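You operate a simulated robot arm through the tools that you are given. There is no shell and no other tool. Be economical: measure what you need, move in short steps, check, and stop when the job is done.

You run a simulated robot arm. Do the job below in one go: nothing can be reset, and whatever is moved stays where it is left.

## Task
Rinse the leaves off the screen under the spray and slot it back.
Fine: afterwards shut the main tap first, let the gauge fall to 0 bar, then shut valve two.

Only the result counts: the job must be done as asked and must still hold three seconds after the hand-in. Knocking over, shifting, dropping, spilling or breaking anything else fails it.

## Robot
A 6-joint arm with a two-finger parallel gripper on a trunk, on a base that drives. Base frame: it is fixed to the floor where the robot stands at the start and does not move with it; the origin is under the middle of the robot, x ahead of it, y to its left, z up. Readings come in m, rad, newtons and seconds.
With the tool pointing down near the work surface it reaches from about 0.32 to 0.7 m from the robot's upright axis, wherever it stands. Its first joint turns from -2.897 to 2.897 rad. Places, roughly: bleed lever [0.4, 0.1, 0.6]; blue hose coupling [1.5, -1, 1]; blue jet nozzle [1.25, -1, 1]; crusted jet nozzle [1.25, -0.75, 1]; drain lever [0.7, -0.5, 0.7]; float dial [0.6, -0.2, 0.8]; green hose coupling [1.25, -1.25, 1]; green jet nozzle [1.25, -1, 1]; heat dial [0.5, -0.1, 0.8]; main tap [0.8, 0, 1.3]; outlet two [1.4, -0.9, 1.1]; pressure dial [0.9, -0.1, 1.2]; pressure gauge [0.8, 0.1, 1.4]; screen slot [0.8, -0.3, 0.9]; switch lever one [0.5, 0.4, 1.3]; switch lever two [0.6, 0.2, 1.3]. Payload 4.1 kg.
The TCP is the grasp point between the finger pads, 0.023 m short of the fingertips. In the tool frame z runs along the fingers and y along their closing line. The gripper opens to 0.094 m. The fingers are 0.038 m wide and 0.01 m thick; the gripper's body (0.054 by 0.096 m) begins 0.039 m behind the TCP.
Orientation is told as [roll, pitch, yaw] about the base's x, y, z axes, in that order, counted from this pose: with the fingers straight down and closing along the base's y, the tool's x points along the base's -x, its y along +y and its z along -z.

## Interface
- The arm moves only by the tool send_rows. Its arguments are lists of equal length, an entry for each row: "translation": the shift along the tool's x, y, z in units of 250 mm (1.0 is 250 mm), a list of three; "dr": the turn, a rotation vector about the tool's x, y, z in units of 180 degrees (1.0 is 180 degrees), a list of three. In form: {"translation": [[dx, dy, dz], ...], "dr": [[ax, ay, az], ...]}. A call has 1 to 8 rows; each row is the pose to reach, as a shift and turn from the pose commanded when the call began, along the tool's axes at that moment. "grip" is the closure, from 0 (fully open) to 1 (shut), set as the call begins (left out, the last holds). A call with a number of a shift or a turn outside -1 to 1 is refused whole. Each row takes 0.2 s and may step no farther than 0.05 m and 0.15 rad from the row before; otherwise, or with a gripper value out of range, the whole call is refused. Where a pose cannot be reached the arm comes as near as it can. A force on the tool above 40 N (or 10 N above the force at the start of the call, whichever is more), or a blocked arm, ends the call early, and 0.2 s more pass. Each finger travels about 0.045 m/s and halts on what it meets, pressing with about 41 N; the grip force reading is that of the motor and also rises with nothing between the fingers. The clock runs only during rows and for 0.2 s after the last one: add rows that repeat a pose to give the fingers time. The reply holds the time, the measured pose of the TCP, the force on the tool along the base axes, the opening and the grip force, in the units named above and with some noise, with the torque about the TCP (base axes, N m) and any sound that the robot's microphone picked up.
- Cameras (640 x 400 px; columns grow to the right, rows downward): "scene" is now at [0.0272, 0.147, 1.5371]; the picture's right is [-0.23, -0.97, 0.00], its down [-0.57, 0.13, -0.81] and it looks along [0.79, -0.18, -0.59] (base axes); focal length 214 px, centre (320, 200). "wrist" rides on the gripper at [0.086, 0.016, -0.074] in the tool frame; the picture's right is [-0.18, 0.98, 0.00], its down [-0.58, -0.11, -0.81] and it looks along [-0.79, -0.15, 0.59] (tool axes); focal length 243 px, centre (320, 200). There is no depth. A picture from a camera that has moved, and an enlarged one, comes with that camera's place and axes in the base frame and with its lens.
- snapshot(camera): a new picture of that camera. It takes no simulated time.
- raise_lower(by): slides the trunk up (or, below 0, down) by that many m; the arm and the scene camera ride with it, the base frame stays. It gives what a move gives, with no picture.
- base_move(legs): drives the robot by 1 to 6 legs, each [ahead, turn to the left] in m and rad, along the robot's own axes; the way and the turn of a leg run together, so that a leg with both is an arc; at most 1.5 m and 3.142 rad a leg. The arm and the cameras ride along, it lands a little off, and it stops where it bumps. It gives what a move gives.
- pan_tilt(pan, tilt): turns the head with the scene camera to pan (to the left, within 2.705 rad either way) and tilt (down, from -0.506 to 1.204), counted from straight ahead of the robot. It gives what a move gives.
- close_up(camera, box): a new picture of the part [left, top, right, bottom] of that camera's present view, enlarged. It takes no simulated time.
- close_job(): hands the job in; it is judged then, once.

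Work in short steps. Places have to be worked out from the pictures, the camera data and where the tool is seen: move nearer, look again, correct. Check each grasp and each placing, and mend what went wrong. You have 120 turns and 82 pictures in all, those below and enlarged ones among them. Open the gripper and draw the arm clear of the work before you hand the job in, unless the task says otherwise; then end with one line.

The tools are called as a command line: name --argument value ..., lists and objects as JSON in quotes. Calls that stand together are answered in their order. send_rows: Moves the arm, as the interface text tells. Its arguments: {"type":"object","properties":{"translation":{"type":"array","items":{"type":"array","items":{"type":"number"}}},"dr":{"type":"array","items":{"type":"array","items":{"type":"number"}}},"grip":{"type":"number"}},"required":["translation","dr"]} The other tools are called the same way: raise_lower (by) slides the trunk up or down; base_move (legs) drives the base; pan_tilt (pan, tilt) turns the head that bears the scene camera; snapshot (camera) takes a picture; close_up (camera, box) takes an enlarged picture of a part of a camera's view; close_job () hands the job in.

At the start:

```text
clock: 0.0
ee_pos: [0.3211, -0.1773, 1.3694]
ee_rot: [0.001, 0.0, 0.001]
force: [1.2, 0.6, -0.2]
torque: [-0.02, 0.0, 0.02]
gripper_width: 0.094
finger_force: 0.1
trunk travel left (down, up): [-0.489, 0.101]
robot x, y, heading: [0.0019, 0.0016, 0.001]
head pan, tilt: [-0.23, 0.627]
```

scene: 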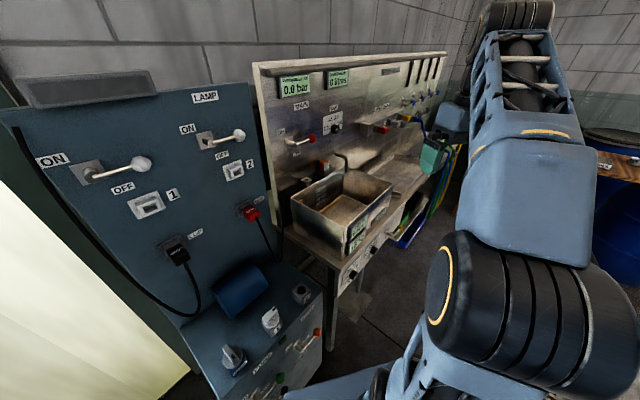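
wrist: 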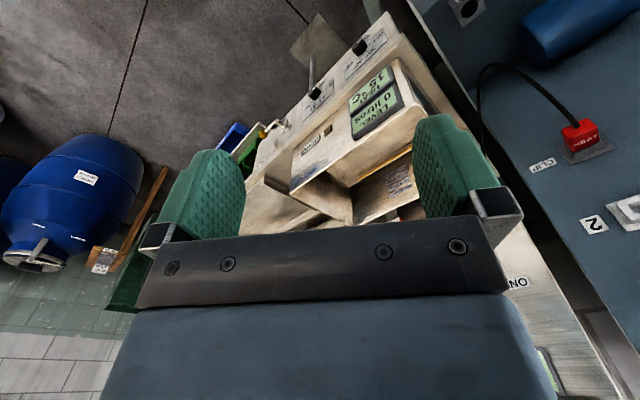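

The scene shows a switch panel at left, then a wash bench with gauges, levers, basin and hoses. I enlarge the bench for details.

close_up --camera "scene" --box '[250, 50, 460, 180]'

close_up --camera "scene" --box '[260, 150, 460, 275]'

close_up --camera "scene" --box '[20, 80, 320, 400]'

```text
3.05 times, centred on (355, 115) of scene
camera zoom: at [0.0272, 0.147, 1.5371], right [-0.23, -0.97, 0.0], down [-0.57, 0.13, -0.81], along [0.79, -0.18, -0.59], focal length 654 px, centre (213, 459)
```

zoom: 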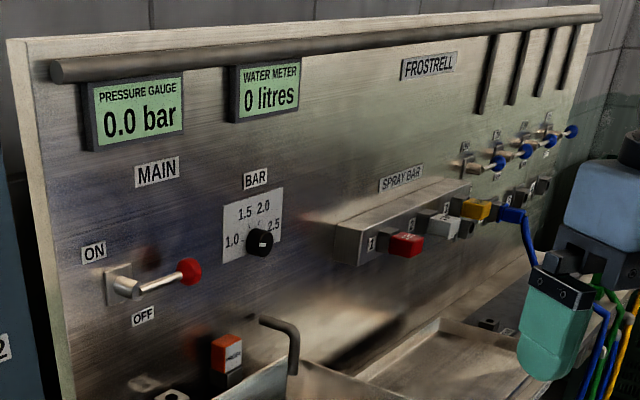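

```text
3.20 times, centred on (360, 212) of scene
camera zoom: at [0.0272, 0.147, 1.5371], right [-0.23, -0.97, 0.0], down [-0.57, 0.13, -0.81], along [0.79, -0.18, -0.59], focal length 686 px, centre (192, 160)
```

zoom: 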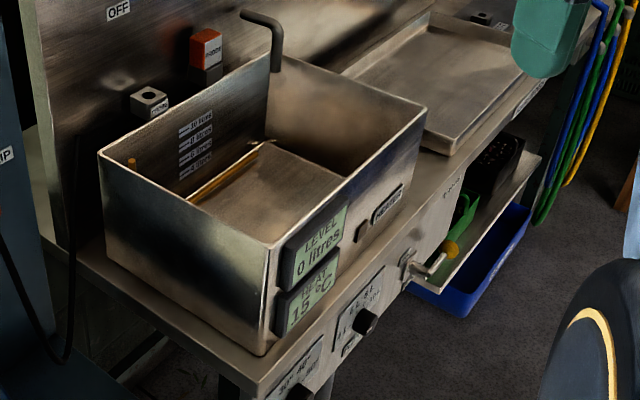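

```text
1.25 times, centred on (170, 240) of scene
camera zoom: at [0.0272, 0.147, 1.5371], right [-0.23, -0.97, 0.0], down [-0.57, 0.13, -0.81], along [0.79, -0.18, -0.59], focal length 268 px, centre (508, 150)
```

zoom: 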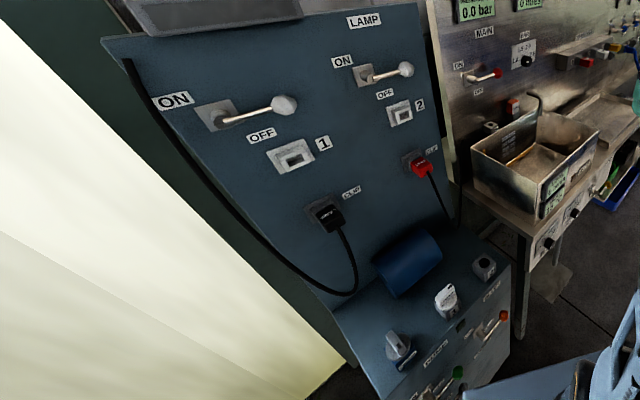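

The arm blocks the right part of the bench. I pan the head right to see beyond the arm.

pan_tilt --pan -0.75 --tilt 0.6

snapshot --camera "scene"

```text
clock: 0.9
ee_pos: [0.3213, -0.1766, 1.3704]
ee_rot: [0.001, 0.001, -0.001]
force: [-0.5, -0.3, 0.1]
torque: [0.01, -0.01, 0.01]
gripper_width: 0.094
finger_force: 0.1
trunk travel left (down, up): [-0.489, 0.101]
robot x, y, heading: [-0.0002, 0.0019, 0.0]
head pan, tilt: [-0.75, 0.6]
```

```text
76 pictures are left
camera scene: at [0.0067, 0.1067, 1.5394], right [-0.68, -0.73, 0.0], down [-0.41, 0.39, -0.83], along [0.6, -0.56, -0.56], focal length 214 px, centre (320, 200)
```

scene: 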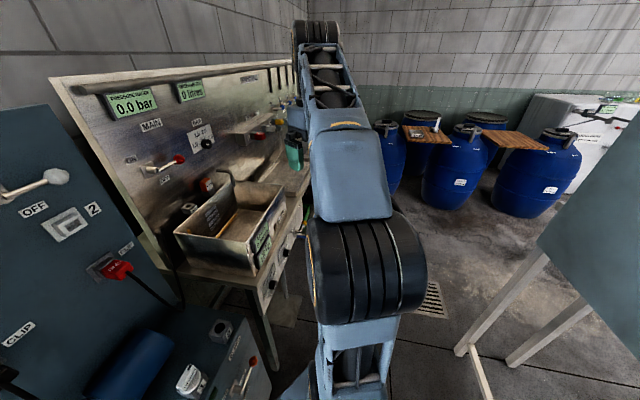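

A stand with pale legs is at the right; I look there too before planning a drive.

pan_tilt --pan -1.5 --tilt 0.7

snapshot --camera "scene"

```text
clock: 2.0
ee_pos: [0.3204, -0.1763, 1.3691]
ee_rot: [-0.002, 0.0, 0.001]
force: [-0.3, 0.0, 0.3]
torque: [0.0, -0.01, 0.0]
gripper_width: 0.0941
finger_force: 0.1
trunk travel left (down, up): [-0.489, 0.101]
robot x, y, heading: [-0.0016, 0.0016, -0.001]
head pan, tilt: [-1.499, 0.7]
```

```text
75 pictures are left
camera scene: at [-0.0519, 0.0822, 1.5308], right [-1.0, -0.07, 0.0], down [-0.05, 0.64, -0.77], along [0.06, -0.76, -0.64], focal length 214 px, centre (320, 200)
```

scene: 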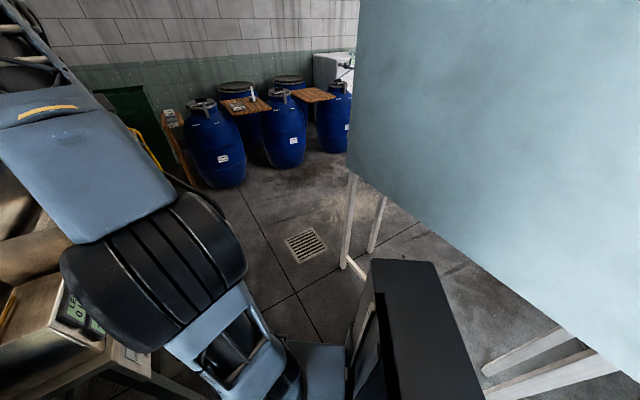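

The floor in front of the bench is open (board leg near (-0.2,-1.0)). The bench back runs along (0.555,-0.83); I drive along it to about (0.41,-0.8) and face it.

base_move --legs '[[0, -1.1], [0.9, 0], [0, 1.69]]'

pan_tilt --pan 0.35 --tilt 0.65

snapshot --camera "scene"

snapshot --camera "wrist"

```text
clock: 13.7
ee_pos: [0.7728, -0.7875, 1.3698]
ee_rot: [-0.002, 0.002, 0.569]
force: [-0.7, -0.1, 0.1]
torque: [0.0, 0.01, 0.02]
gripper_width: 0.0938
finger_force: 0.1
trunk travel left (down, up): [-0.489, 0.101]
robot x, y, heading: [0.4109, -0.8084, 0.573]
head pan, tilt: [-1.499, 0.7]
```

```text
clock: 15.5
ee_pos: [0.7725, -0.7876, 1.3684]
ee_rot: [0.001, -0.001, 0.568]
force: [0.1, 0.6, 0.8]
torque: [-0.01, 0.03, 0.03]
gripper_width: 0.0941
finger_force: 0.1
trunk travel left (down, up): [-0.489, 0.101]
robot x, y, heading: [0.4078, -0.8047, 0.569]
head pan, tilt: [0.351, 0.649]
```

```text
74 pictures are left
camera scene: at [0.3222, -0.6337, 1.5351], right [0.8, -0.61, 0.0], down [-0.37, -0.48, -0.8], along [0.48, 0.63, -0.6], focal length 214 px, centre (320, 200)
```

scene: 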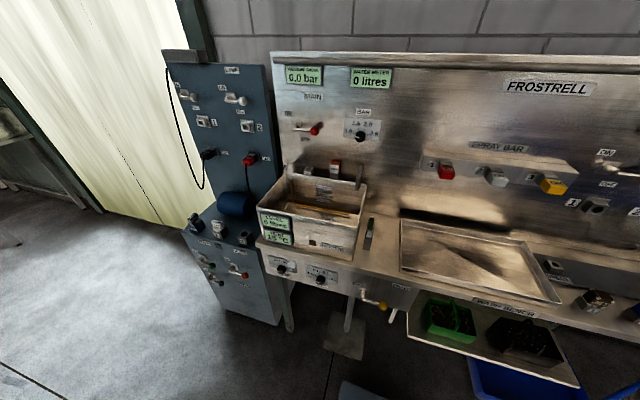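

```text
73 pictures are left
camera wrist: at [0.6918, -0.8198, 1.4432], right [-0.37, 0.93, 0.0], down [0.55, 0.22, 0.81], along [0.75, 0.3, -0.59], focal length 243 px, centre (320, 200)
```

wrist: 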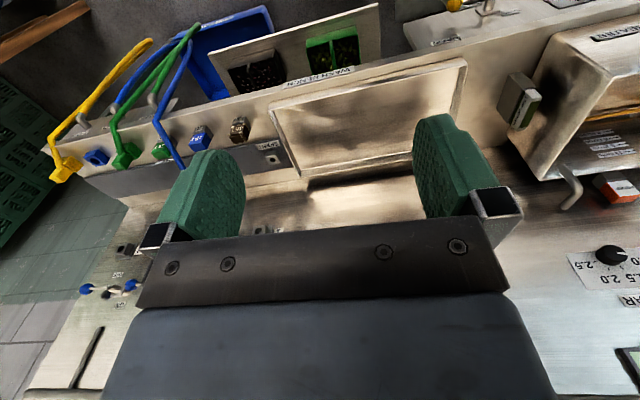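

The screen appears to be the upright piece between basin and tray. I enlarge it and then look right at the valves.

close_up --camera "scene" --box '[320, 160, 480, 280]'

close_up --camera "scene" --box '[400, 130, 640, 330]'

pan_tilt --pan -0.35 --tilt 0.6

snapshot --camera "scene"

```text
3.33 times, centred on (400, 220) of scene
camera zoom: at [0.3222, -0.6337, 1.5351], right [0.8, -0.61, 0.0], down [-0.37, -0.48, -0.8], along [0.48, 0.63, -0.6], focal length 715 px, centre (53, 133)
```

zoom: 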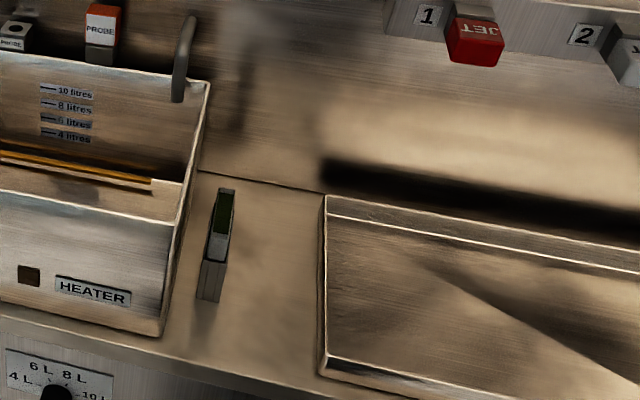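

```text
2.00 times, centred on (520, 230) of scene
camera zoom: at [0.3222, -0.6337, 1.5351], right [0.8, -0.61, 0.0], down [-0.37, -0.48, -0.8], along [0.48, 0.63, -0.6], focal length 429 px, centre (-80, 140)
```

zoom: 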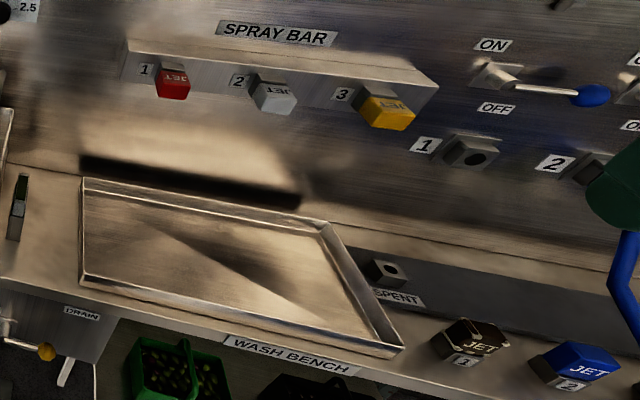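

```text
clock: 16.6
ee_pos: [0.7743, -0.7875, 1.3702]
ee_rot: [-0.001, -0.002, 0.57]
force: [-0.2, 0.1, 0.6]
torque: [0.03, 0.01, 0.0]
gripper_width: 0.094
finger_force: 0.0
trunk travel left (down, up): [-0.489, 0.101]
robot x, y, heading: [0.4103, -0.8139, 0.569]
head pan, tilt: [-0.351, 0.6]
```

```text
70 pictures are left
camera scene: at [0.3558, -0.6835, 1.5394], right [0.22, -0.98, 0.0], down [-0.55, -0.12, -0.83], along [0.81, 0.18, -0.56], focal length 214 px, centre (320, 200)
```

scene: 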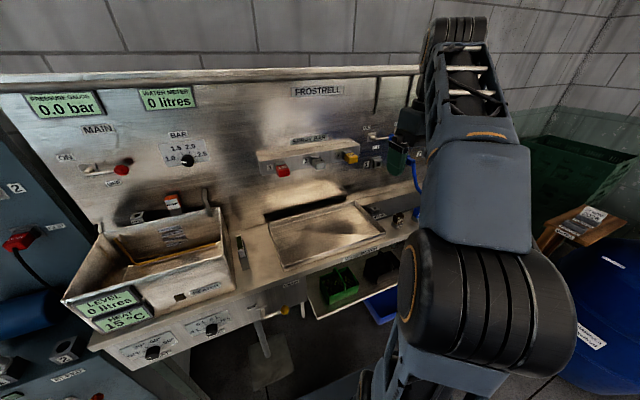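

I use the wrist view, enlarged, to see the right end (it is upside down).

close_up --camera "wrist" --box '[20, 0, 300, 175]'

close_up --camera "scene" --box '[340, 120, 440, 240]'

```text
2.29 times, centred on (160, 88) of wrist
camera zoom: at [0.6918, -0.8198, 1.4432], right [-0.37, 0.93, 0.0], down [0.55, 0.22, 0.81], along [0.75, 0.3, -0.59], focal length 555 px, centre (686, 457)
```

zoom: 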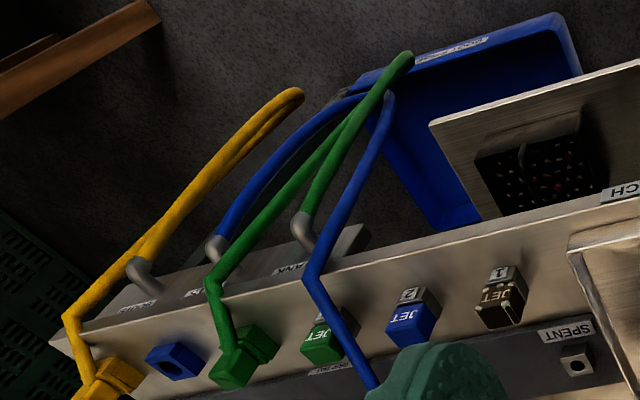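

```text
3.33 times, centred on (390, 180) of scene
camera zoom: at [0.3558, -0.6835, 1.5394], right [0.22, -0.98, 0.0], down [-0.55, -0.12, -0.83], along [0.81, 0.18, -0.56], focal length 715 px, centre (87, 267)
```

zoom: 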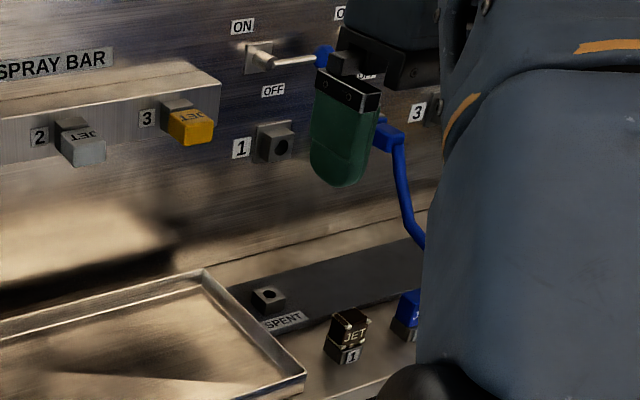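

Outlet two carries the blue hose; spare jets sit in a rack. I drive 0.5 m to the right to read the valves, hoses and labels.

base_move --legs '[[0, -1.57], [0.5, 0], [0, 1.59]]'

pan_tilt --pan 0.3 --tilt 0.55

snapshot --camera "scene"

snapshot --camera "wrist"

```text
clock: 27.1
ee_pos: [1.0494, -1.195, 1.3706]
ee_rot: [0.001, 0.0, 0.595]
force: [0.8, 0.9, 0.7]
torque: [0.0, 0.0, -0.03]
gripper_width: 0.0936
finger_force: 0.2
trunk travel left (down, up): [-0.489, 0.101]
robot x, y, heading: [0.683, -1.2275, 0.598]
head pan, tilt: [-0.351, 0.6]
```

```text
clock: 28.2
ee_pos: [1.0482, -1.1945, 1.3695]
ee_rot: [-0.001, -0.001, 0.597]
force: [0.2, -0.3, -0.3]
torque: [0.01, 0.02, 0.0]
gripper_width: 0.0941
finger_force: 0.1
trunk travel left (down, up): [-0.489, 0.101]
robot x, y, heading: [0.6853, -1.2327, 0.599]
head pan, tilt: [0.3, 0.55]
```

```text
67 pictures are left
camera scene: at [0.5991, -1.0548, 1.5439], right [0.78, -0.62, 0.0], down [-0.33, -0.41, -0.85], along [0.53, 0.67, -0.52], focal length 214 px, centre (320, 200)
```

scene: 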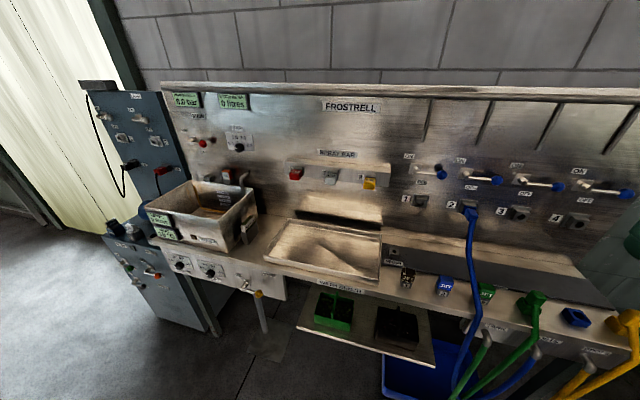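

```text
66 pictures are left
camera wrist: at [0.9685, -1.2299, 1.4432], right [-0.4, 0.92, 0.0], down [0.54, 0.24, 0.81], along [0.74, 0.32, -0.59], focal length 243 px, centre (320, 200)
```

wrist: 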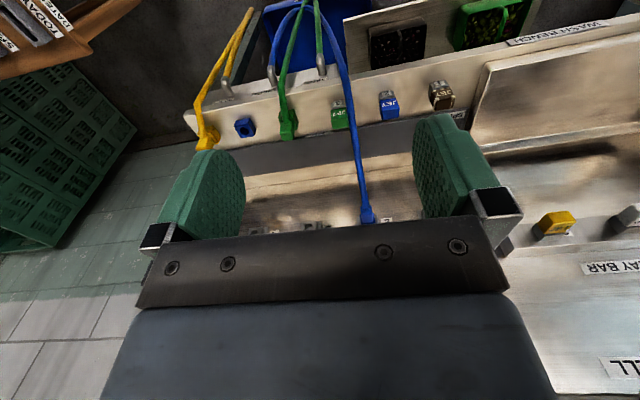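

close_up --camera "scene" --box '[390, 140, 640, 240]'

close_up --camera "scene" --box '[420, 250, 640, 400]'

close_up --camera "scene" --box '[160, 80, 400, 240]'

```text
2.56 times, centred on (515, 190) of scene
camera zoom: at [0.5991, -1.0548, 1.5439], right [0.78, -0.62, 0.0], down [-0.33, -0.41, -0.85], along [0.53, 0.67, -0.52], focal length 549 px, centre (-179, 226)
```

zoom: 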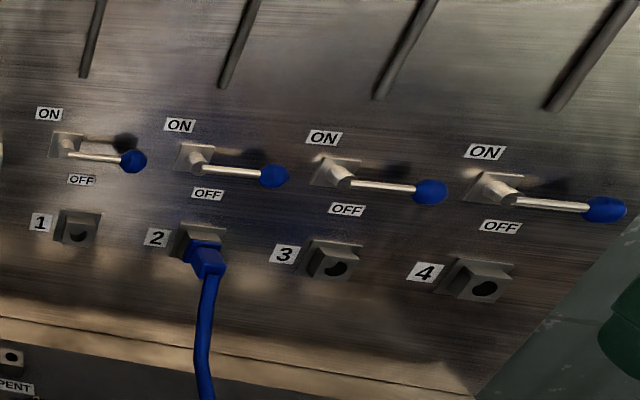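

```text
2.67 times, centred on (530, 325) of scene
camera zoom: at [0.5991, -1.0548, 1.5439], right [0.78, -0.62, 0.0], down [-0.33, -0.41, -0.85], along [0.53, 0.67, -0.52], focal length 572 px, centre (-240, -133)
```

zoom: 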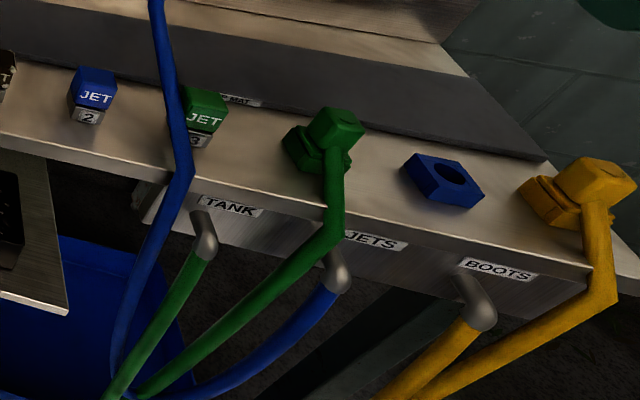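

```text
2.50 times, centred on (280, 160) of scene
camera zoom: at [0.5991, -1.0548, 1.5439], right [0.78, -0.62, 0.0], down [-0.33, -0.41, -0.85], along [0.53, 0.67, -0.52], focal length 536 px, centre (420, 300)
```

zoom: 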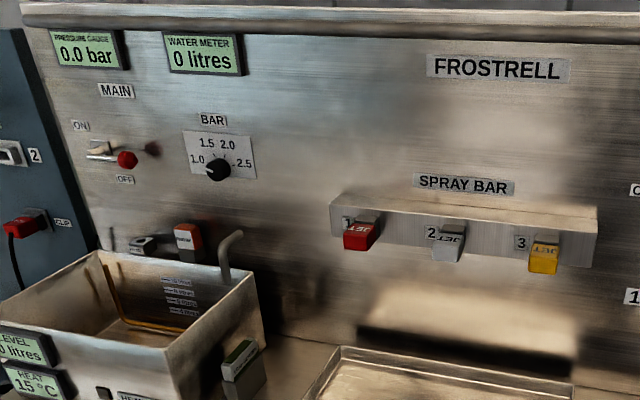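

Hoses: green→TANK, blue→JETS (in outlet 2, as needed), yellow→BOOTS. All levers point horizontally right, i.e. OFF, with ON = pointing up. I pitch the tool toward the wall while closing the fingers, moving outward.

send_rows --translation '[[-0.12, 0, 0], [-0.24, 0, 0], [-0.36, 0, 0], [-0.48, 0, 0], [-0.6, 0, 0], [-0.72, 0, 0], [-0.84, 0, 0], [-0.96, 0, 0]]' --dr '[[0, -0.0446, 0], [0, -0.0892, 0], [0, -0.1338, 0], [0, -0.1784, 0], [0, -0.223, 0], [0, -0.2676, 0], [0, -0.3122, 0], [0, -0.3568, 0]]' --grip 1

send_rows --translation '[[0, 0, 0], [0, 0, 0], [0, 0, 0], [0, 0, 0]]' --dr '[[0, -0.0358, 0], [0, -0.0716, 0], [0, -0.1074, 0], [0, -0.1432, 0]]'

```text
clock: 30.0
ee_pos: [1.2462, -1.0584, 1.3697]
ee_rot: [-0.001, -1.121, 0.597]
force: [0.2, -0.4, 0.1]
torque: [0.03, -0.03, 0.01]
gripper_width: 0.0002
finger_force: 41.0
trunk travel left (down, up): [-0.489, 0.101]
robot x, y, heading: [0.6829, -1.2294, 0.597]
head pan, tilt: [0.3, 0.55]
```

```text
clock: 31.0
ee_pos: [1.2472, -1.0606, 1.3704]
ee_rot: [-2.741, -1.569, -2.947]
force: [-0.5, 0.0, 0.4]
torque: [0.0, 0.03, 0.01]
gripper_width: 0.0
finger_force: 40.9
trunk travel left (down, up): [-0.489, 0.101]
robot x, y, heading: [0.6874, -1.234, 0.601]
head pan, tilt: [0.3, 0.55]
```

The tool now points at the wall. I check with both cameras.

snapshot --camera "wrist"

close_up --camera "scene" --box '[360, 100, 640, 275]'

```text
62 pictures are left
camera wrist: at [1.1767, -1.088, 1.2824], right [-0.55, 0.81, 0.18], down [-0.61, -0.54, 0.58], along [0.57, 0.21, 0.79], focal length 243 px, centre (320, 200)
```

wrist: 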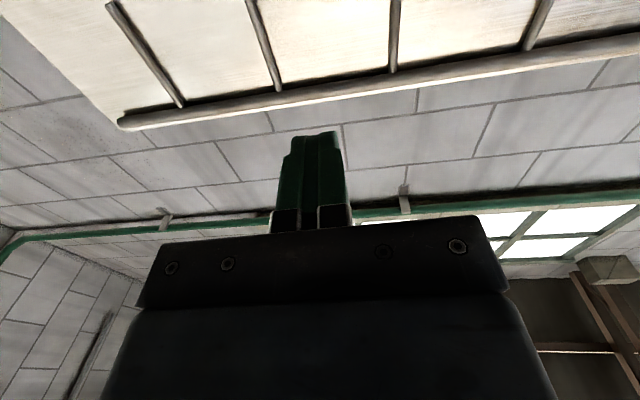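

```text
2.29 times, centred on (500, 188) of scene
camera zoom: at [0.5991, -1.0548, 1.5439], right [0.78, -0.62, 0.0], down [-0.33, -0.41, -0.85], along [0.53, 0.67, -0.52], focal length 490 px, centre (-91, 229)
```

zoom: 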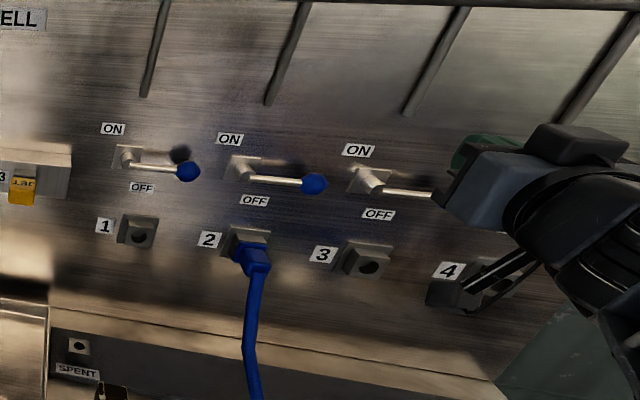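

I drive 0.12 m closer so the lever of valve two is comfortably in reach.

base_move --legs '[[0.12, 0]]'

```text
clock: 32.2
ee_pos: [1.3447, -0.9926, 1.3699]
ee_rot: [-0.021, -1.571, 0.621]
force: [0.3, 0.1, -0.8]
torque: [-0.01, 0.04, 0.0]
gripper_width: 0.0
finger_force: 40.9
trunk travel left (down, up): [-0.489, 0.101]
robot x, y, heading: [0.7777, -1.1622, 0.598]
head pan, tilt: [0.3, 0.55]
```

TCP is at t≈1.59, n≈0.52. I lower to z≈1.20 and shift slightly left, still clear of the wall.

send_rows --translation '[[0.17, 0.028, 0], [0.34, 0.056, 0], [0.51, 0.084, 0], [0.68, 0.112, 0]]' --dr '[[0, 0, 0], [0, 0, 0], [0, 0, 0], [0, 0, 0]]'

snapshot --camera "scene"

snapshot --camera "wrist"

```text
clock: 33.2
ee_pos: [1.329, -0.9689, 1.1986]
ee_rot: [-2.122, -1.568, 2.717]
force: [-0.5, -0.7, 0.2]
torque: [0.01, -0.01, -0.03]
gripper_width: 0.0
finger_force: 41.4
trunk travel left (down, up): [-0.489, 0.101]
robot x, y, heading: [0.7788, -1.1591, 0.601]
head pan, tilt: [0.3, 0.55]
```

```text
60 pictures are left
camera scene: at [0.6962, -0.9888, 1.5439], right [0.78, -0.62, 0.0], down [-0.33, -0.41, -0.85], along [0.53, 0.67, -0.52], focal length 214 px, centre (320, 200)
```

scene: 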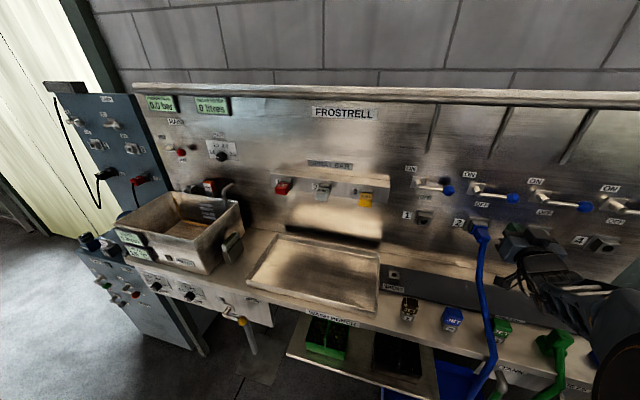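

```text
59 pictures are left
camera wrist: at [1.2582, -0.9975, 1.1122], right [-0.55, 0.81, 0.18], down [-0.61, -0.54, 0.58], along [0.57, 0.21, 0.79], focal length 243 px, centre (320, 200)
```

wrist: 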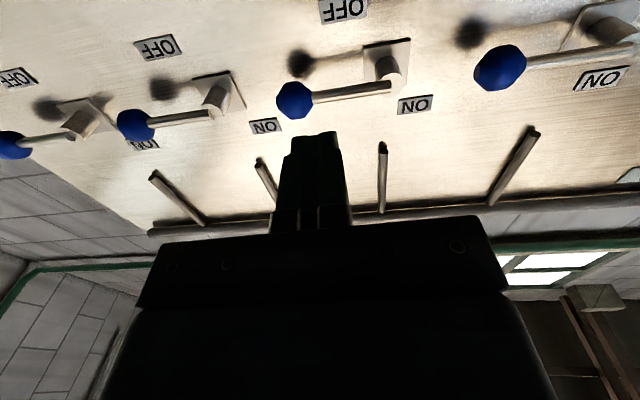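

The wrist view shows levers clearly: valve two's knob is at about t=1.59, z=1.222. I go to just under the knob and move in toward the wall.

send_rows --translation '[[0.084, -0.08, 0], [0.084, -0.08, 0.15], [0.084, -0.08, 0.3], [0.084, -0.08, 0.43]]' --dr '[[0, 0, 0], [0, 0, 0], [0, 0, 0], [0, 0, 0]]'

snapshot --camera "wrist"

close_up --camera "scene" --box '[400, 150, 600, 275]'

```text
clock: 34.2
ee_pos: [1.427, -0.9245, 1.1803]
ee_rot: [-0.126, -1.569, 0.725]
force: [-1.2, 0.3, 0.3]
torque: [-0.01, -0.01, 0.03]
gripper_width: 0.0001
finger_force: 41.0
trunk travel left (down, up): [-0.489, 0.101]
robot x, y, heading: [0.7794, -1.1611, 0.595]
head pan, tilt: [0.3, 0.55]
```

```text
58 pictures are left
camera wrist: at [1.3564, -0.9534, 1.093], right [-0.55, 0.81, 0.18], down [-0.6, -0.54, 0.58], along [0.57, 0.21, 0.79], focal length 243 px, centre (320, 200)
```

wrist: 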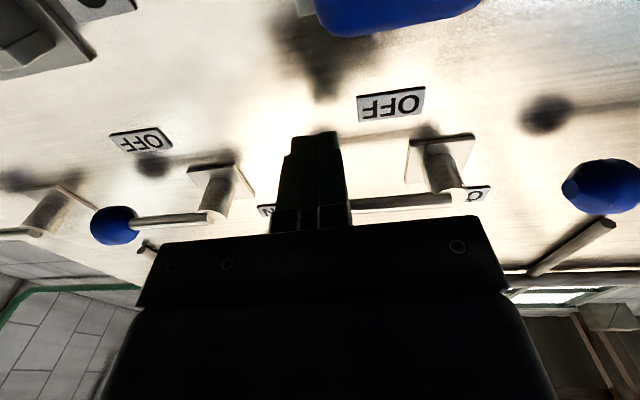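

```text
3.20 times, centred on (500, 212) of scene
camera zoom: at [0.6962, -0.9888, 1.5439], right [0.78, -0.62, 0.0], down [-0.33, -0.41, -0.85], along [0.53, 0.67, -0.52], focal length 686 px, centre (-256, 160)
```

zoom: 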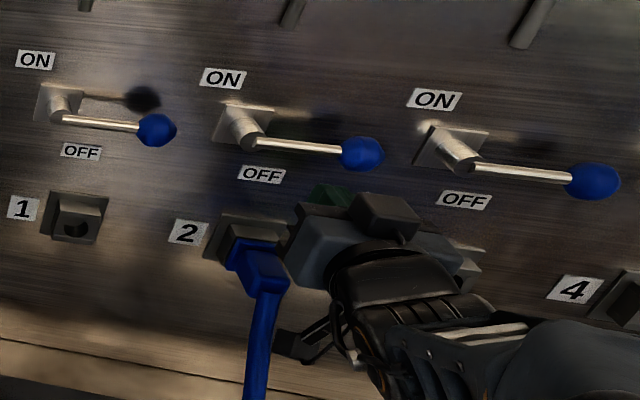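

Fingers are under knob two, behind nothing else. I push it up along a quarter arc about its pivot.

send_rows --translation '[[-0.096, 0, 0], [-0.188, 0, 0], [-0.28, 0.028, 0], [-0.352, 0.072, 0], [-0.412, 0.144, 0], [-0.448, 0.208, 0], [-0.456, 0.256, 0]]' --dr '[[0, 0, 0], [0, 0, 0], [0, 0, 0], [0, 0, 0], [0, 0, 0], [0, 0, 0], [0, 0, 0]]'

close_up --camera "scene" --box '[400, 125, 600, 250]'

```text
clock: 35.7
ee_pos: [1.4066, -0.8931, 1.2848]
ee_rot: [0.389, -1.548, 0.184]
force: [12.9, -11.4, -3.9]
torque: [0.18, 0.27, -0.32]
gripper_width: 0.0001
finger_force: 40.8
trunk travel left (down, up): [-0.489, 0.101]
robot x, y, heading: [0.7807, -1.165, 0.58]
head pan, tilt: [0.3, 0.55]
stopped in row 7: the force on the tool passed its limit at 46 N (the readings are from after the stop); the commanded pose is now the measured one
```

```text
3.20 times, centred on (500, 188) of scene
camera zoom: at [0.7006, -0.9894, 1.5445], right [0.77, -0.63, 0.0], down [-0.33, -0.4, -0.85], along [0.54, 0.66, -0.52], focal length 686 px, centre (-256, 240)
```

zoom: 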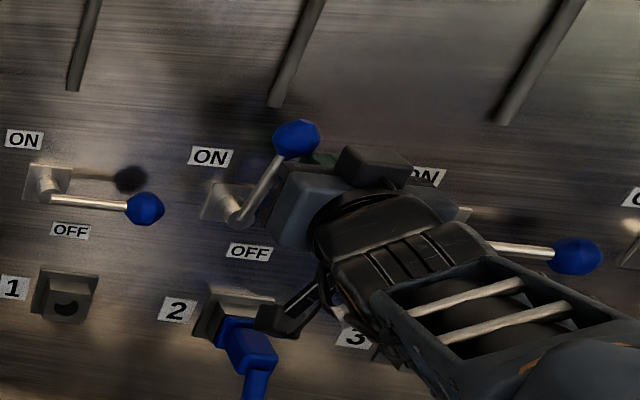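

The lever is up near vertical and met a stop. I retreat right and back, then look.

send_rows --translation '[[0, -0.1, 0], [0, -0.1, -0.2], [0, -0.1, -0.4], [0, -0.1, -0.6]]' --dr '[[0, 0, 0], [0, 0, 0], [0, 0, 0], [0, 0, 0]]'

snapshot --camera "wrist"

```text
clock: 36.7
ee_pos: [1.2883, -0.9884, 1.2884]
ee_rot: [0.325, -1.555, 0.251]
force: [-0.2, -0.1, 0.5]
torque: [0.03, -0.01, -0.02]
gripper_width: 0.0001
finger_force: 40.7
trunk travel left (down, up): [-0.489, 0.101]
robot x, y, heading: [0.781, -1.1614, 0.591]
head pan, tilt: [0.3, 0.55]
```

```text
55 pictures are left
camera wrist: at [1.2156, -1.017, 1.2031], right [-0.53, 0.82, 0.19], down [-0.61, -0.53, 0.59], along [0.59, 0.2, 0.78], focal length 243 px, centre (320, 200)
```

wrist: 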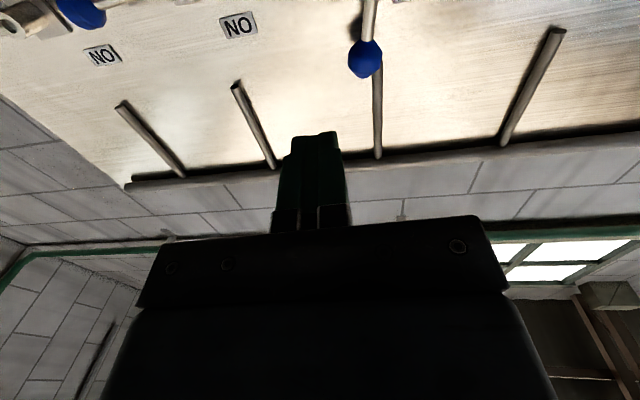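

Valve two's lever is vertical = ON. Now I back off, drive along the bench to the main tap and face the wall again.

base_move --legs '[[-0.06, 0], [0, -1.55], [-1.02, 0], [0, 1.57]]'

snapshot --camera "scene"

snapshot --camera "wrist"

```text
clock: 50.2
ee_pos: [0.6174, -0.1689, 1.2894]
ee_rot: [0.29, -1.552, 0.332]
force: [0.0, 0.0, 0.9]
torque: [0.02, 0.0, -0.02]
gripper_width: 0.0001
finger_force: 41.0
trunk travel left (down, up): [-0.489, 0.101]
robot x, y, heading: [0.1179, -0.3683, 0.635]
head pan, tilt: [0.3, 0.55]
```

```text
54 pictures are left
camera scene: at [0.0261, -0.195, 1.5439], right [0.8, -0.59, 0.0], down [-0.31, -0.42, -0.85], along [0.51, 0.69, -0.52], focal length 214 px, centre (320, 200)
```

scene: 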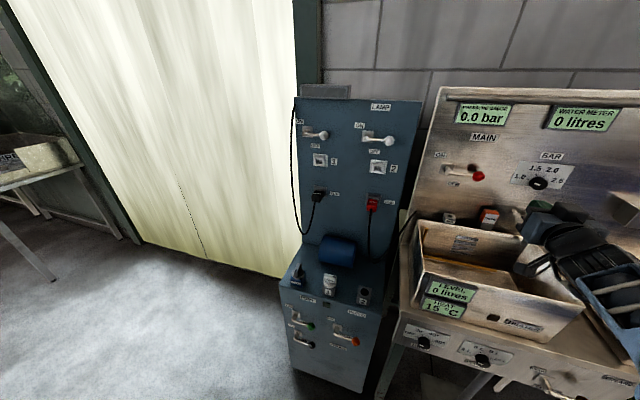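

```text
53 pictures are left
camera wrist: at [0.5462, -0.1998, 1.203], right [-0.57, 0.8, 0.19], down [-0.58, -0.56, 0.59], along [0.58, 0.23, 0.78], focal length 243 px, centre (320, 200)
```

wrist: 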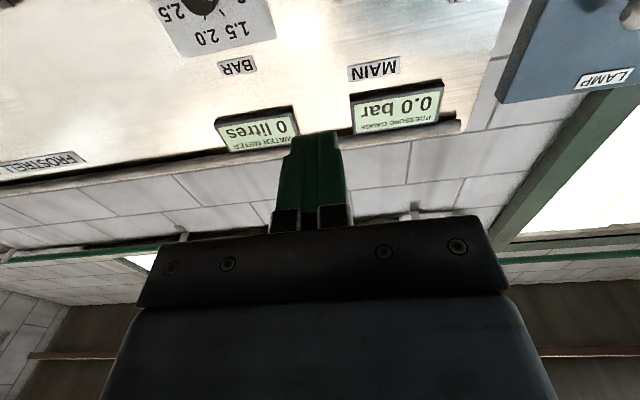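

Knob of main is at about (0.779, 0.003, 1.26). To keep the wrist camera away from the basin I roll the gripper by -90° (camera to the right) in free space, then drive 0.07 m closer.

send_rows --translation '[[0, 0, 0], [0, 0, 0], [0, 0, 0], [0, 0, 0], [0, 0, 0], [0, 0, 0]]' --dr '[[0, 0, -0.045], [0, 0, -0.09], [0, 0, -0.135], [0, 0, -0.18], [0, 0, -0.225], [0, 0, -0.27]]'

send_rows --translation '[[0, 0, 0], [0, 0, 0], [0, 0, 0], [0, 0, 0], [0, 0, 0], [0, 0, 0]]' --dr '[[0, 0, -0.04], [0, 0, -0.08], [0, 0, -0.12], [0, 0, -0.16], [0, 0, -0.2], [0, 0, -0.23]]'

base_move --legs '[[0.07, 0]]'

snapshot --camera "wrist"

```text
clock: 51.6
ee_pos: [0.6176, -0.1764, 1.3005]
ee_rot: [-1.542, -0.727, 2.176]
force: [-0.6, 0.0, 0.3]
torque: [-0.02, -0.03, -0.01]
gripper_width: 0.0
finger_force: 41.1
out of reach, approached as far as the arm can: row 6
trunk travel left (down, up): [-0.489, 0.101]
robot x, y, heading: [0.1179, -0.366, 0.633]
head pan, tilt: [0.3, 0.55]
```

```text
clock: 53.0
ee_pos: [0.6083, -0.1627, 1.391]
ee_rot: [-1.506, -0.015, 2.184]
force: [0.3, 0.3, -0.2]
torque: [-0.02, -0.02, 0.0]
gripper_width: 0.0
finger_force: 41.0
out of reach, approached as far as the arm can: row 1, 2, 3, 4, 5, 6
trunk travel left (down, up): [-0.489, 0.101]
robot x, y, heading: [0.1171, -0.3657, 0.635]
head pan, tilt: [0.3, 0.55]
```

```text
clock: 54.0
ee_pos: [0.6654, -0.1197, 1.3898]
ee_rot: [-1.504, -0.018, 2.184]
force: [-0.1, 0.2, -1.2]
torque: [0.01, -0.02, 0.01]
gripper_width: 0.0002
finger_force: 41.9
trunk travel left (down, up): [-0.489, 0.101]
robot x, y, heading: [0.1745, -0.325, 0.635]
head pan, tilt: [0.3, 0.55]
```

```text
52 pictures are left
camera wrist: at [0.6532, -0.2341, 1.3766], right [-0.17, 0.13, -0.98], down [-0.98, 0.01, 0.17], along [0.04, 0.99, 0.12], focal length 243 px, centre (320, 200)
```

wrist: 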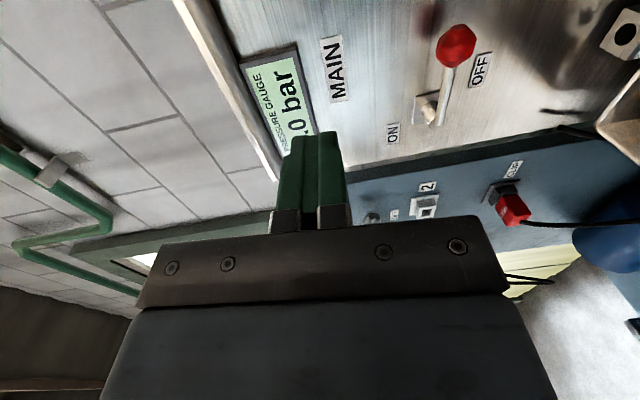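

The arm can hold this roll only high relative to the trunk, so I lower the trunk instead, which brings the tool down with it.

raise_lower --by -0.1

snapshot --camera "scene"

snapshot --camera "wrist"

```text
clock: 55.3
ee_pos: [0.6646, -0.1201, 1.2908]
ee_rot: [-1.507, -0.017, 2.185]
force: [0.7, 0.3, 0.2]
torque: [0.01, 0.0, 0.0]
gripper_width: 0.0
finger_force: 41.0
trunk travel left (down, up): [-0.389, 0.201]
robot x, y, heading: [0.1764, -0.324, 0.63]
head pan, tilt: [0.3, 0.55]
```

```text
51 pictures are left
camera scene: at [0.0828, -0.1533, 1.4439], right [0.8, -0.59, 0.0], down [-0.31, -0.42, -0.85], along [0.51, 0.69, -0.52], focal length 214 px, centre (320, 200)
```

scene: 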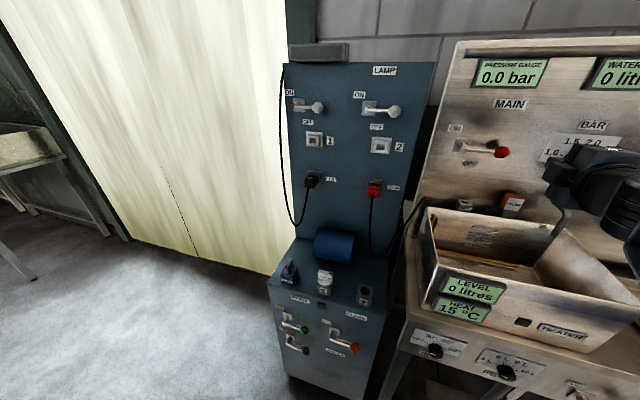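

```text
50 pictures are left
camera wrist: at [0.6525, -0.2346, 1.277], right [-0.17, 0.13, -0.98], down [-0.99, 0.01, 0.17], along [0.04, 0.99, 0.12], focal length 243 px, centre (320, 200)
```

wrist: 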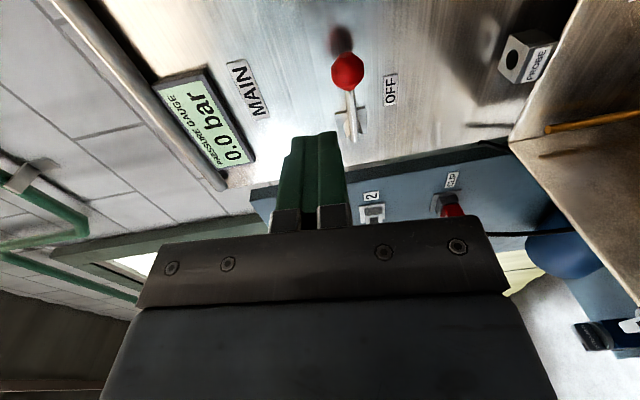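

Wrist view confirms the main knob at (0.781, 0.0, 1.258). I lower the trunk a bit more, shift left and advance under the knob.

raise_lower --by -0.055

send_rows --translation '[[-0.1, 0, 0.1], [-0.176, 0, 0.22], [-0.176, 0, 0.38], [-0.176, 0, 0.52], [-0.176, 0, 0.62]]' --dr '[[0, 0, 0], [0, 0, 0], [0, 0, 0], [0, 0, 0], [0, 0, 0]]'

snapshot --camera "wrist"

snapshot --camera "scene"

```text
clock: 56.3
ee_pos: [0.6641, -0.1207, 1.2366]
ee_rot: [-1.508, -0.017, 2.185]
force: [0.5, -0.9, -0.5]
torque: [0.0, -0.02, 0.02]
gripper_width: 0.0
finger_force: 41.0
trunk travel left (down, up): [-0.334, 0.256]
robot x, y, heading: [0.1746, -0.3252, 0.637]
head pan, tilt: [0.3, 0.55]
```

```text
clock: 57.5
ee_pos: [0.7656, 0.0042, 1.2273]
ee_rot: [-1.508, -0.018, 2.186]
force: [-0.3, -0.3, 1.2]
torque: [0.0, 0.01, 0.0]
gripper_width: 0.0
finger_force: 41.0
trunk travel left (down, up): [-0.334, 0.256]
robot x, y, heading: [0.1756, -0.32, 0.634]
head pan, tilt: [0.3, 0.55]
```

```text
49 pictures are left
camera wrist: at [0.7539, -0.11, 1.2137], right [-0.17, 0.13, -0.98], down [-0.99, 0.01, 0.17], along [0.04, 0.99, 0.12], focal length 243 px, centre (320, 200)
```

wrist: 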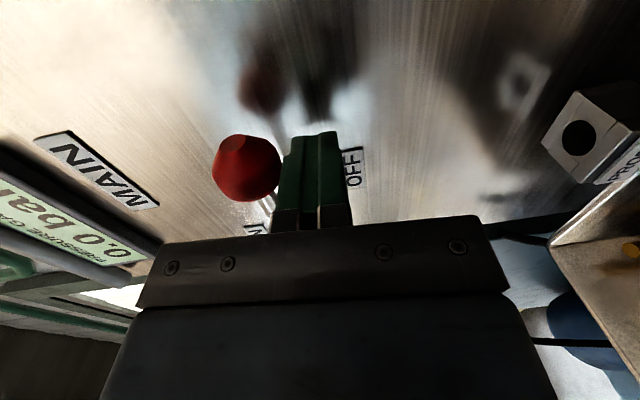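

```text
48 pictures are left
camera scene: at [0.083, -0.1532, 1.3889], right [0.8, -0.59, 0.0], down [-0.31, -0.42, -0.85], along [0.51, 0.69, -0.52], focal length 214 px, centre (320, 200)
```

scene: 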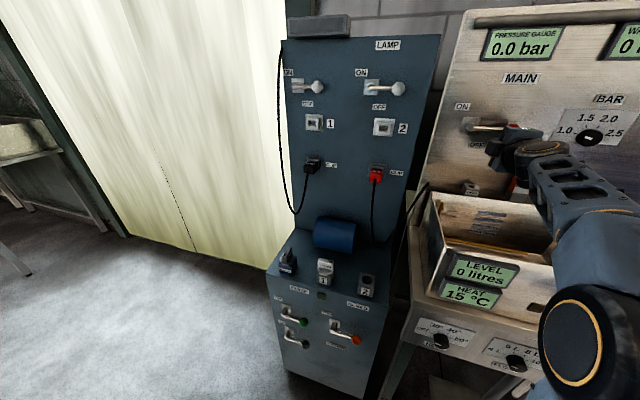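

Fingers sit directly below the red knob. I push it up along the arc to ON.

send_rows --translation '[[0.052, -0.092, 0], [0.052, -0.172, 0], [0.036, -0.252, 0], [-0.004, -0.328, 0], [-0.068, -0.396, 0], [-0.148, -0.444, 0], [-0.18, -0.444, 0]]' --dr '[[0, 0, 0], [0, 0, 0], [0, 0, 0], [0, 0, 0], [0, 0, 0], [0, 0, 0], [0, 0, 0]]'

snapshot --camera "scene"

```text
clock: 59.0
ee_pos: [0.7585, 0.0272, 1.3361]
ee_rot: [-1.499, -0.017, 2.163]
force: [11.3, -16.3, -3.4]
torque: [0.03, 0.03, 0.04]
gripper_width: 0.0001
finger_force: 40.8
trunk travel left (down, up): [-0.334, 0.256]
robot x, y, heading: [0.1764, -0.3245, 0.626]
head pan, tilt: [0.3, 0.55]
stopped in row 7: the force on the tool passed its limit at 45 N (the readings are from after the stop); the commanded pose is now the measured one
```

```text
47 pictures are left
camera scene: at [0.0876, -0.1549, 1.3895], right [0.8, -0.61, 0.0], down [-0.32, -0.41, -0.85], along [0.52, 0.68, -0.52], focal length 214 px, centre (320, 200)
```

scene: 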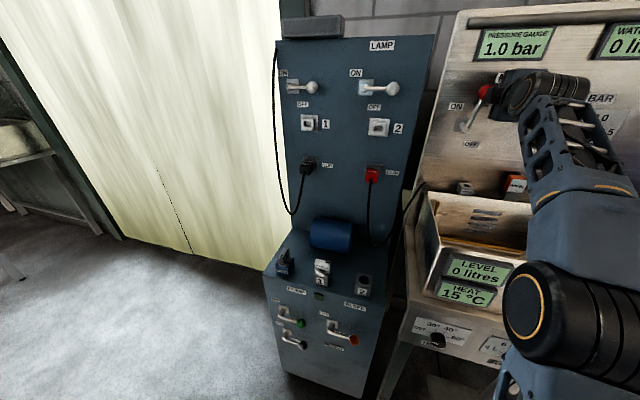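

The gauge reads 1.0 bar — main is on. I retreat right and back.

send_rows --translation '[[0.1, 0, 0], [0.1, 0, -0.18], [0.1, 0, -0.36], [0.1, 0, -0.54], [0.1, 0, -0.72]]' --dr '[[0, 0, 0], [0, 0, 0], [0, 0, 0], [0, 0, 0], [0, 0, 0]]'

pan_tilt --pan -0.3 --tilt 0.4

snapshot --camera "scene"

```text
clock: 60.2
ee_pos: [0.6184, -0.0897, 1.3469]
ee_rot: [-1.5, -0.013, 2.169]
force: [0.9, 1.0, 0.0]
torque: [-0.02, -0.02, 0.01]
gripper_width: 0.0
finger_force: 41.5
trunk travel left (down, up): [-0.334, 0.256]
robot x, y, heading: [0.1733, -0.3275, 0.628]
head pan, tilt: [0.3, 0.55]
```

```text
clock: 61.2
ee_pos: [0.6209, -0.0889, 1.3476]
ee_rot: [-1.5, -0.014, 2.169]
force: [-0.2, -0.2, 0.1]
torque: [0.01, 0.04, 0.01]
gripper_width: 0.0002
finger_force: 41.3
trunk travel left (down, up): [-0.334, 0.256]
robot x, y, heading: [0.1751, -0.3239, 0.627]
head pan, tilt: [-0.3, 0.4]
```

```text
46 pictures are left
camera scene: at [0.1181, -0.1946, 1.4026], right [0.32, -0.95, 0.0], down [-0.37, -0.12, -0.92], along [0.87, 0.3, -0.39], focal length 214 px, centre (320, 200)
```

scene: 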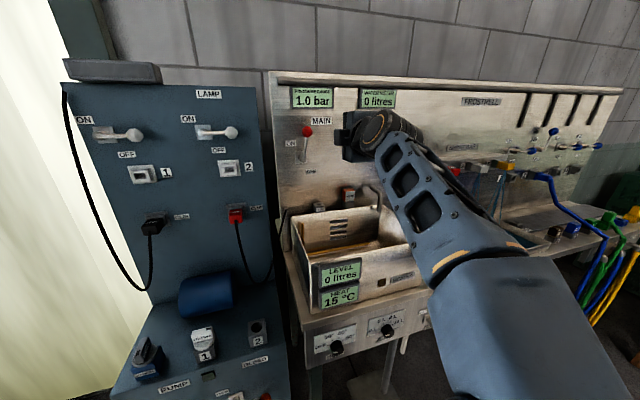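

Spray seems visible under the bar; I enlarge.

close_up --camera "scene" --box '[430, 100, 590, 240]'

```text
2.86 times, centred on (510, 170) of scene
camera zoom: at [0.1181, -0.1946, 1.4026], right [0.32, -0.95, 0.0], down [-0.37, -0.12, -0.92], along [0.87, 0.3, -0.39], focal length 613 px, centre (-223, 286)
```

zoom: 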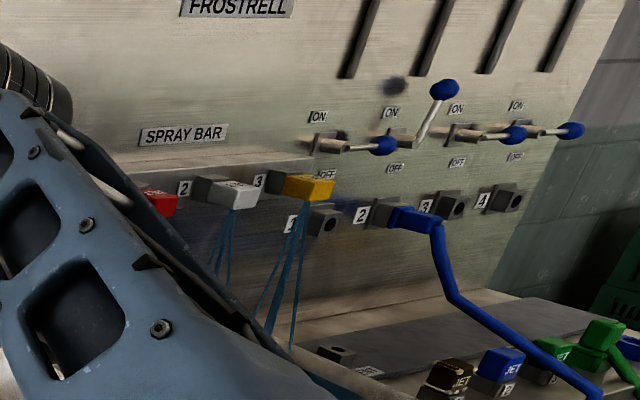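

Spray is running from the jets. Now to the screen: I turn the arm away from the wall, and there undo the roll.

base_move --legs '[[-0.05, 0], [0, -1.57]]'

send_rows --translation '[[0, 0, 0], [0, 0, 0], [0, 0, 0], [0, 0, 0], [0, 0, 0], [0, 0, 0]]' --dr '[[0, 0, 0.045], [0, 0, 0.09], [0, 0, 0.135], [0, 0, 0.18], [0, 0, 0.225], [0, 0, 0.27]]'

send_rows --translation '[[0, 0, 0], [0, 0, 0], [0, 0, 0], [0, 0, 0], [0, 0, 0], [0, 0, 0]]' --dr '[[0, 0, 0.04], [0, 0, 0.08], [0, 0, 0.12], [0, 0, 0.16], [0, 0, 0.2], [0, 0, 0.23]]'

```text
clock: 66.0
ee_pos: [0.3704, -0.7995, 1.3466]
ee_rot: [-1.501, -0.013, 0.603]
force: [0.3, -0.5, 0.7]
torque: [-0.03, -0.02, 0.01]
gripper_width: 0.0001
finger_force: 41.0
trunk travel left (down, up): [-0.334, 0.256]
robot x, y, heading: [0.135, -0.3559, -0.934]
head pan, tilt: [-0.3, 0.4]
```

```text
clock: 67.4
ee_pos: [0.3702, -0.799, 1.3463]
ee_rot: [-1.462, -0.863, 0.521]
force: [0.3, -0.4, 0.1]
torque: [0.02, -0.03, 0.04]
gripper_width: 0.0001
finger_force: 41.0
trunk travel left (down, up): [-0.334, 0.256]
robot x, y, heading: [0.1338, -0.3526, -0.933]
head pan, tilt: [-0.3, 0.4]
```

```text
clock: 68.8
ee_pos: [0.3694, -0.7982, 1.3466]
ee_rot: [0.226, -1.5, -1.195]
force: [-0.1, 0.1, 0.4]
torque: [0.01, -0.04, -0.03]
gripper_width: 0.0
finger_force: 40.7
trunk travel left (down, up): [-0.334, 0.256]
robot x, y, heading: [0.1295, -0.3508, -0.947]
head pan, tilt: [-0.3, 0.4]
```

Roll undone; now I pitch the tool back to straight down.

send_rows --translation '[[0, 0, 0], [0, 0, 0], [0, 0, 0], [0, 0, 0], [0, 0, 0], [0, 0, 0], [0, 0, 0], [0, 0, 0]]' --dr '[[0, 0.0446, 0], [0, 0.0892, 0], [0, 0.1338, 0], [0, 0.1784, 0], [0, 0.223, 0], [0, 0.2676, 0], [0, 0.3122, 0], [0, 0.3568, 0]]' --grip 0.5

send_rows --translation '[[0, 0, 0], [0, 0, 0], [0, 0, 0]]' --dr '[[0, 0.04, 0], [0, 0.08, 0], [0, 0.1207, 0]]'

```text
clock: 70.6
ee_pos: [0.3547, -0.7649, 1.2839]
ee_rot: [0.014, -0.409, -0.974]
force: [0.2, 1.3, -1.1]
torque: [-0.01, -0.02, 0.02]
gripper_width: 0.0472
finger_force: 0.1
out of reach, approached as far as the arm can: row 6, 7, 8
trunk travel left (down, up): [-0.334, 0.256]
robot x, y, heading: [0.1358, -0.3558, -0.938]
head pan, tilt: [-0.3, 0.4]
```

```text
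clock: 71.4
ee_pos: [0.3447, -0.7426, 1.2042]
ee_rot: [0.012, -0.006, -0.97]
force: [0.3, -0.3, 0.1]
torque: [0.0, 0.01, 0.01]
gripper_width: 0.0467
finger_force: 0.0
out of reach, approached as far as the arm can: row 1, 2, 3
trunk travel left (down, up): [-0.334, 0.256]
robot x, y, heading: [0.1335, -0.3548, -0.942]
head pan, tilt: [-0.3, 0.4]
```

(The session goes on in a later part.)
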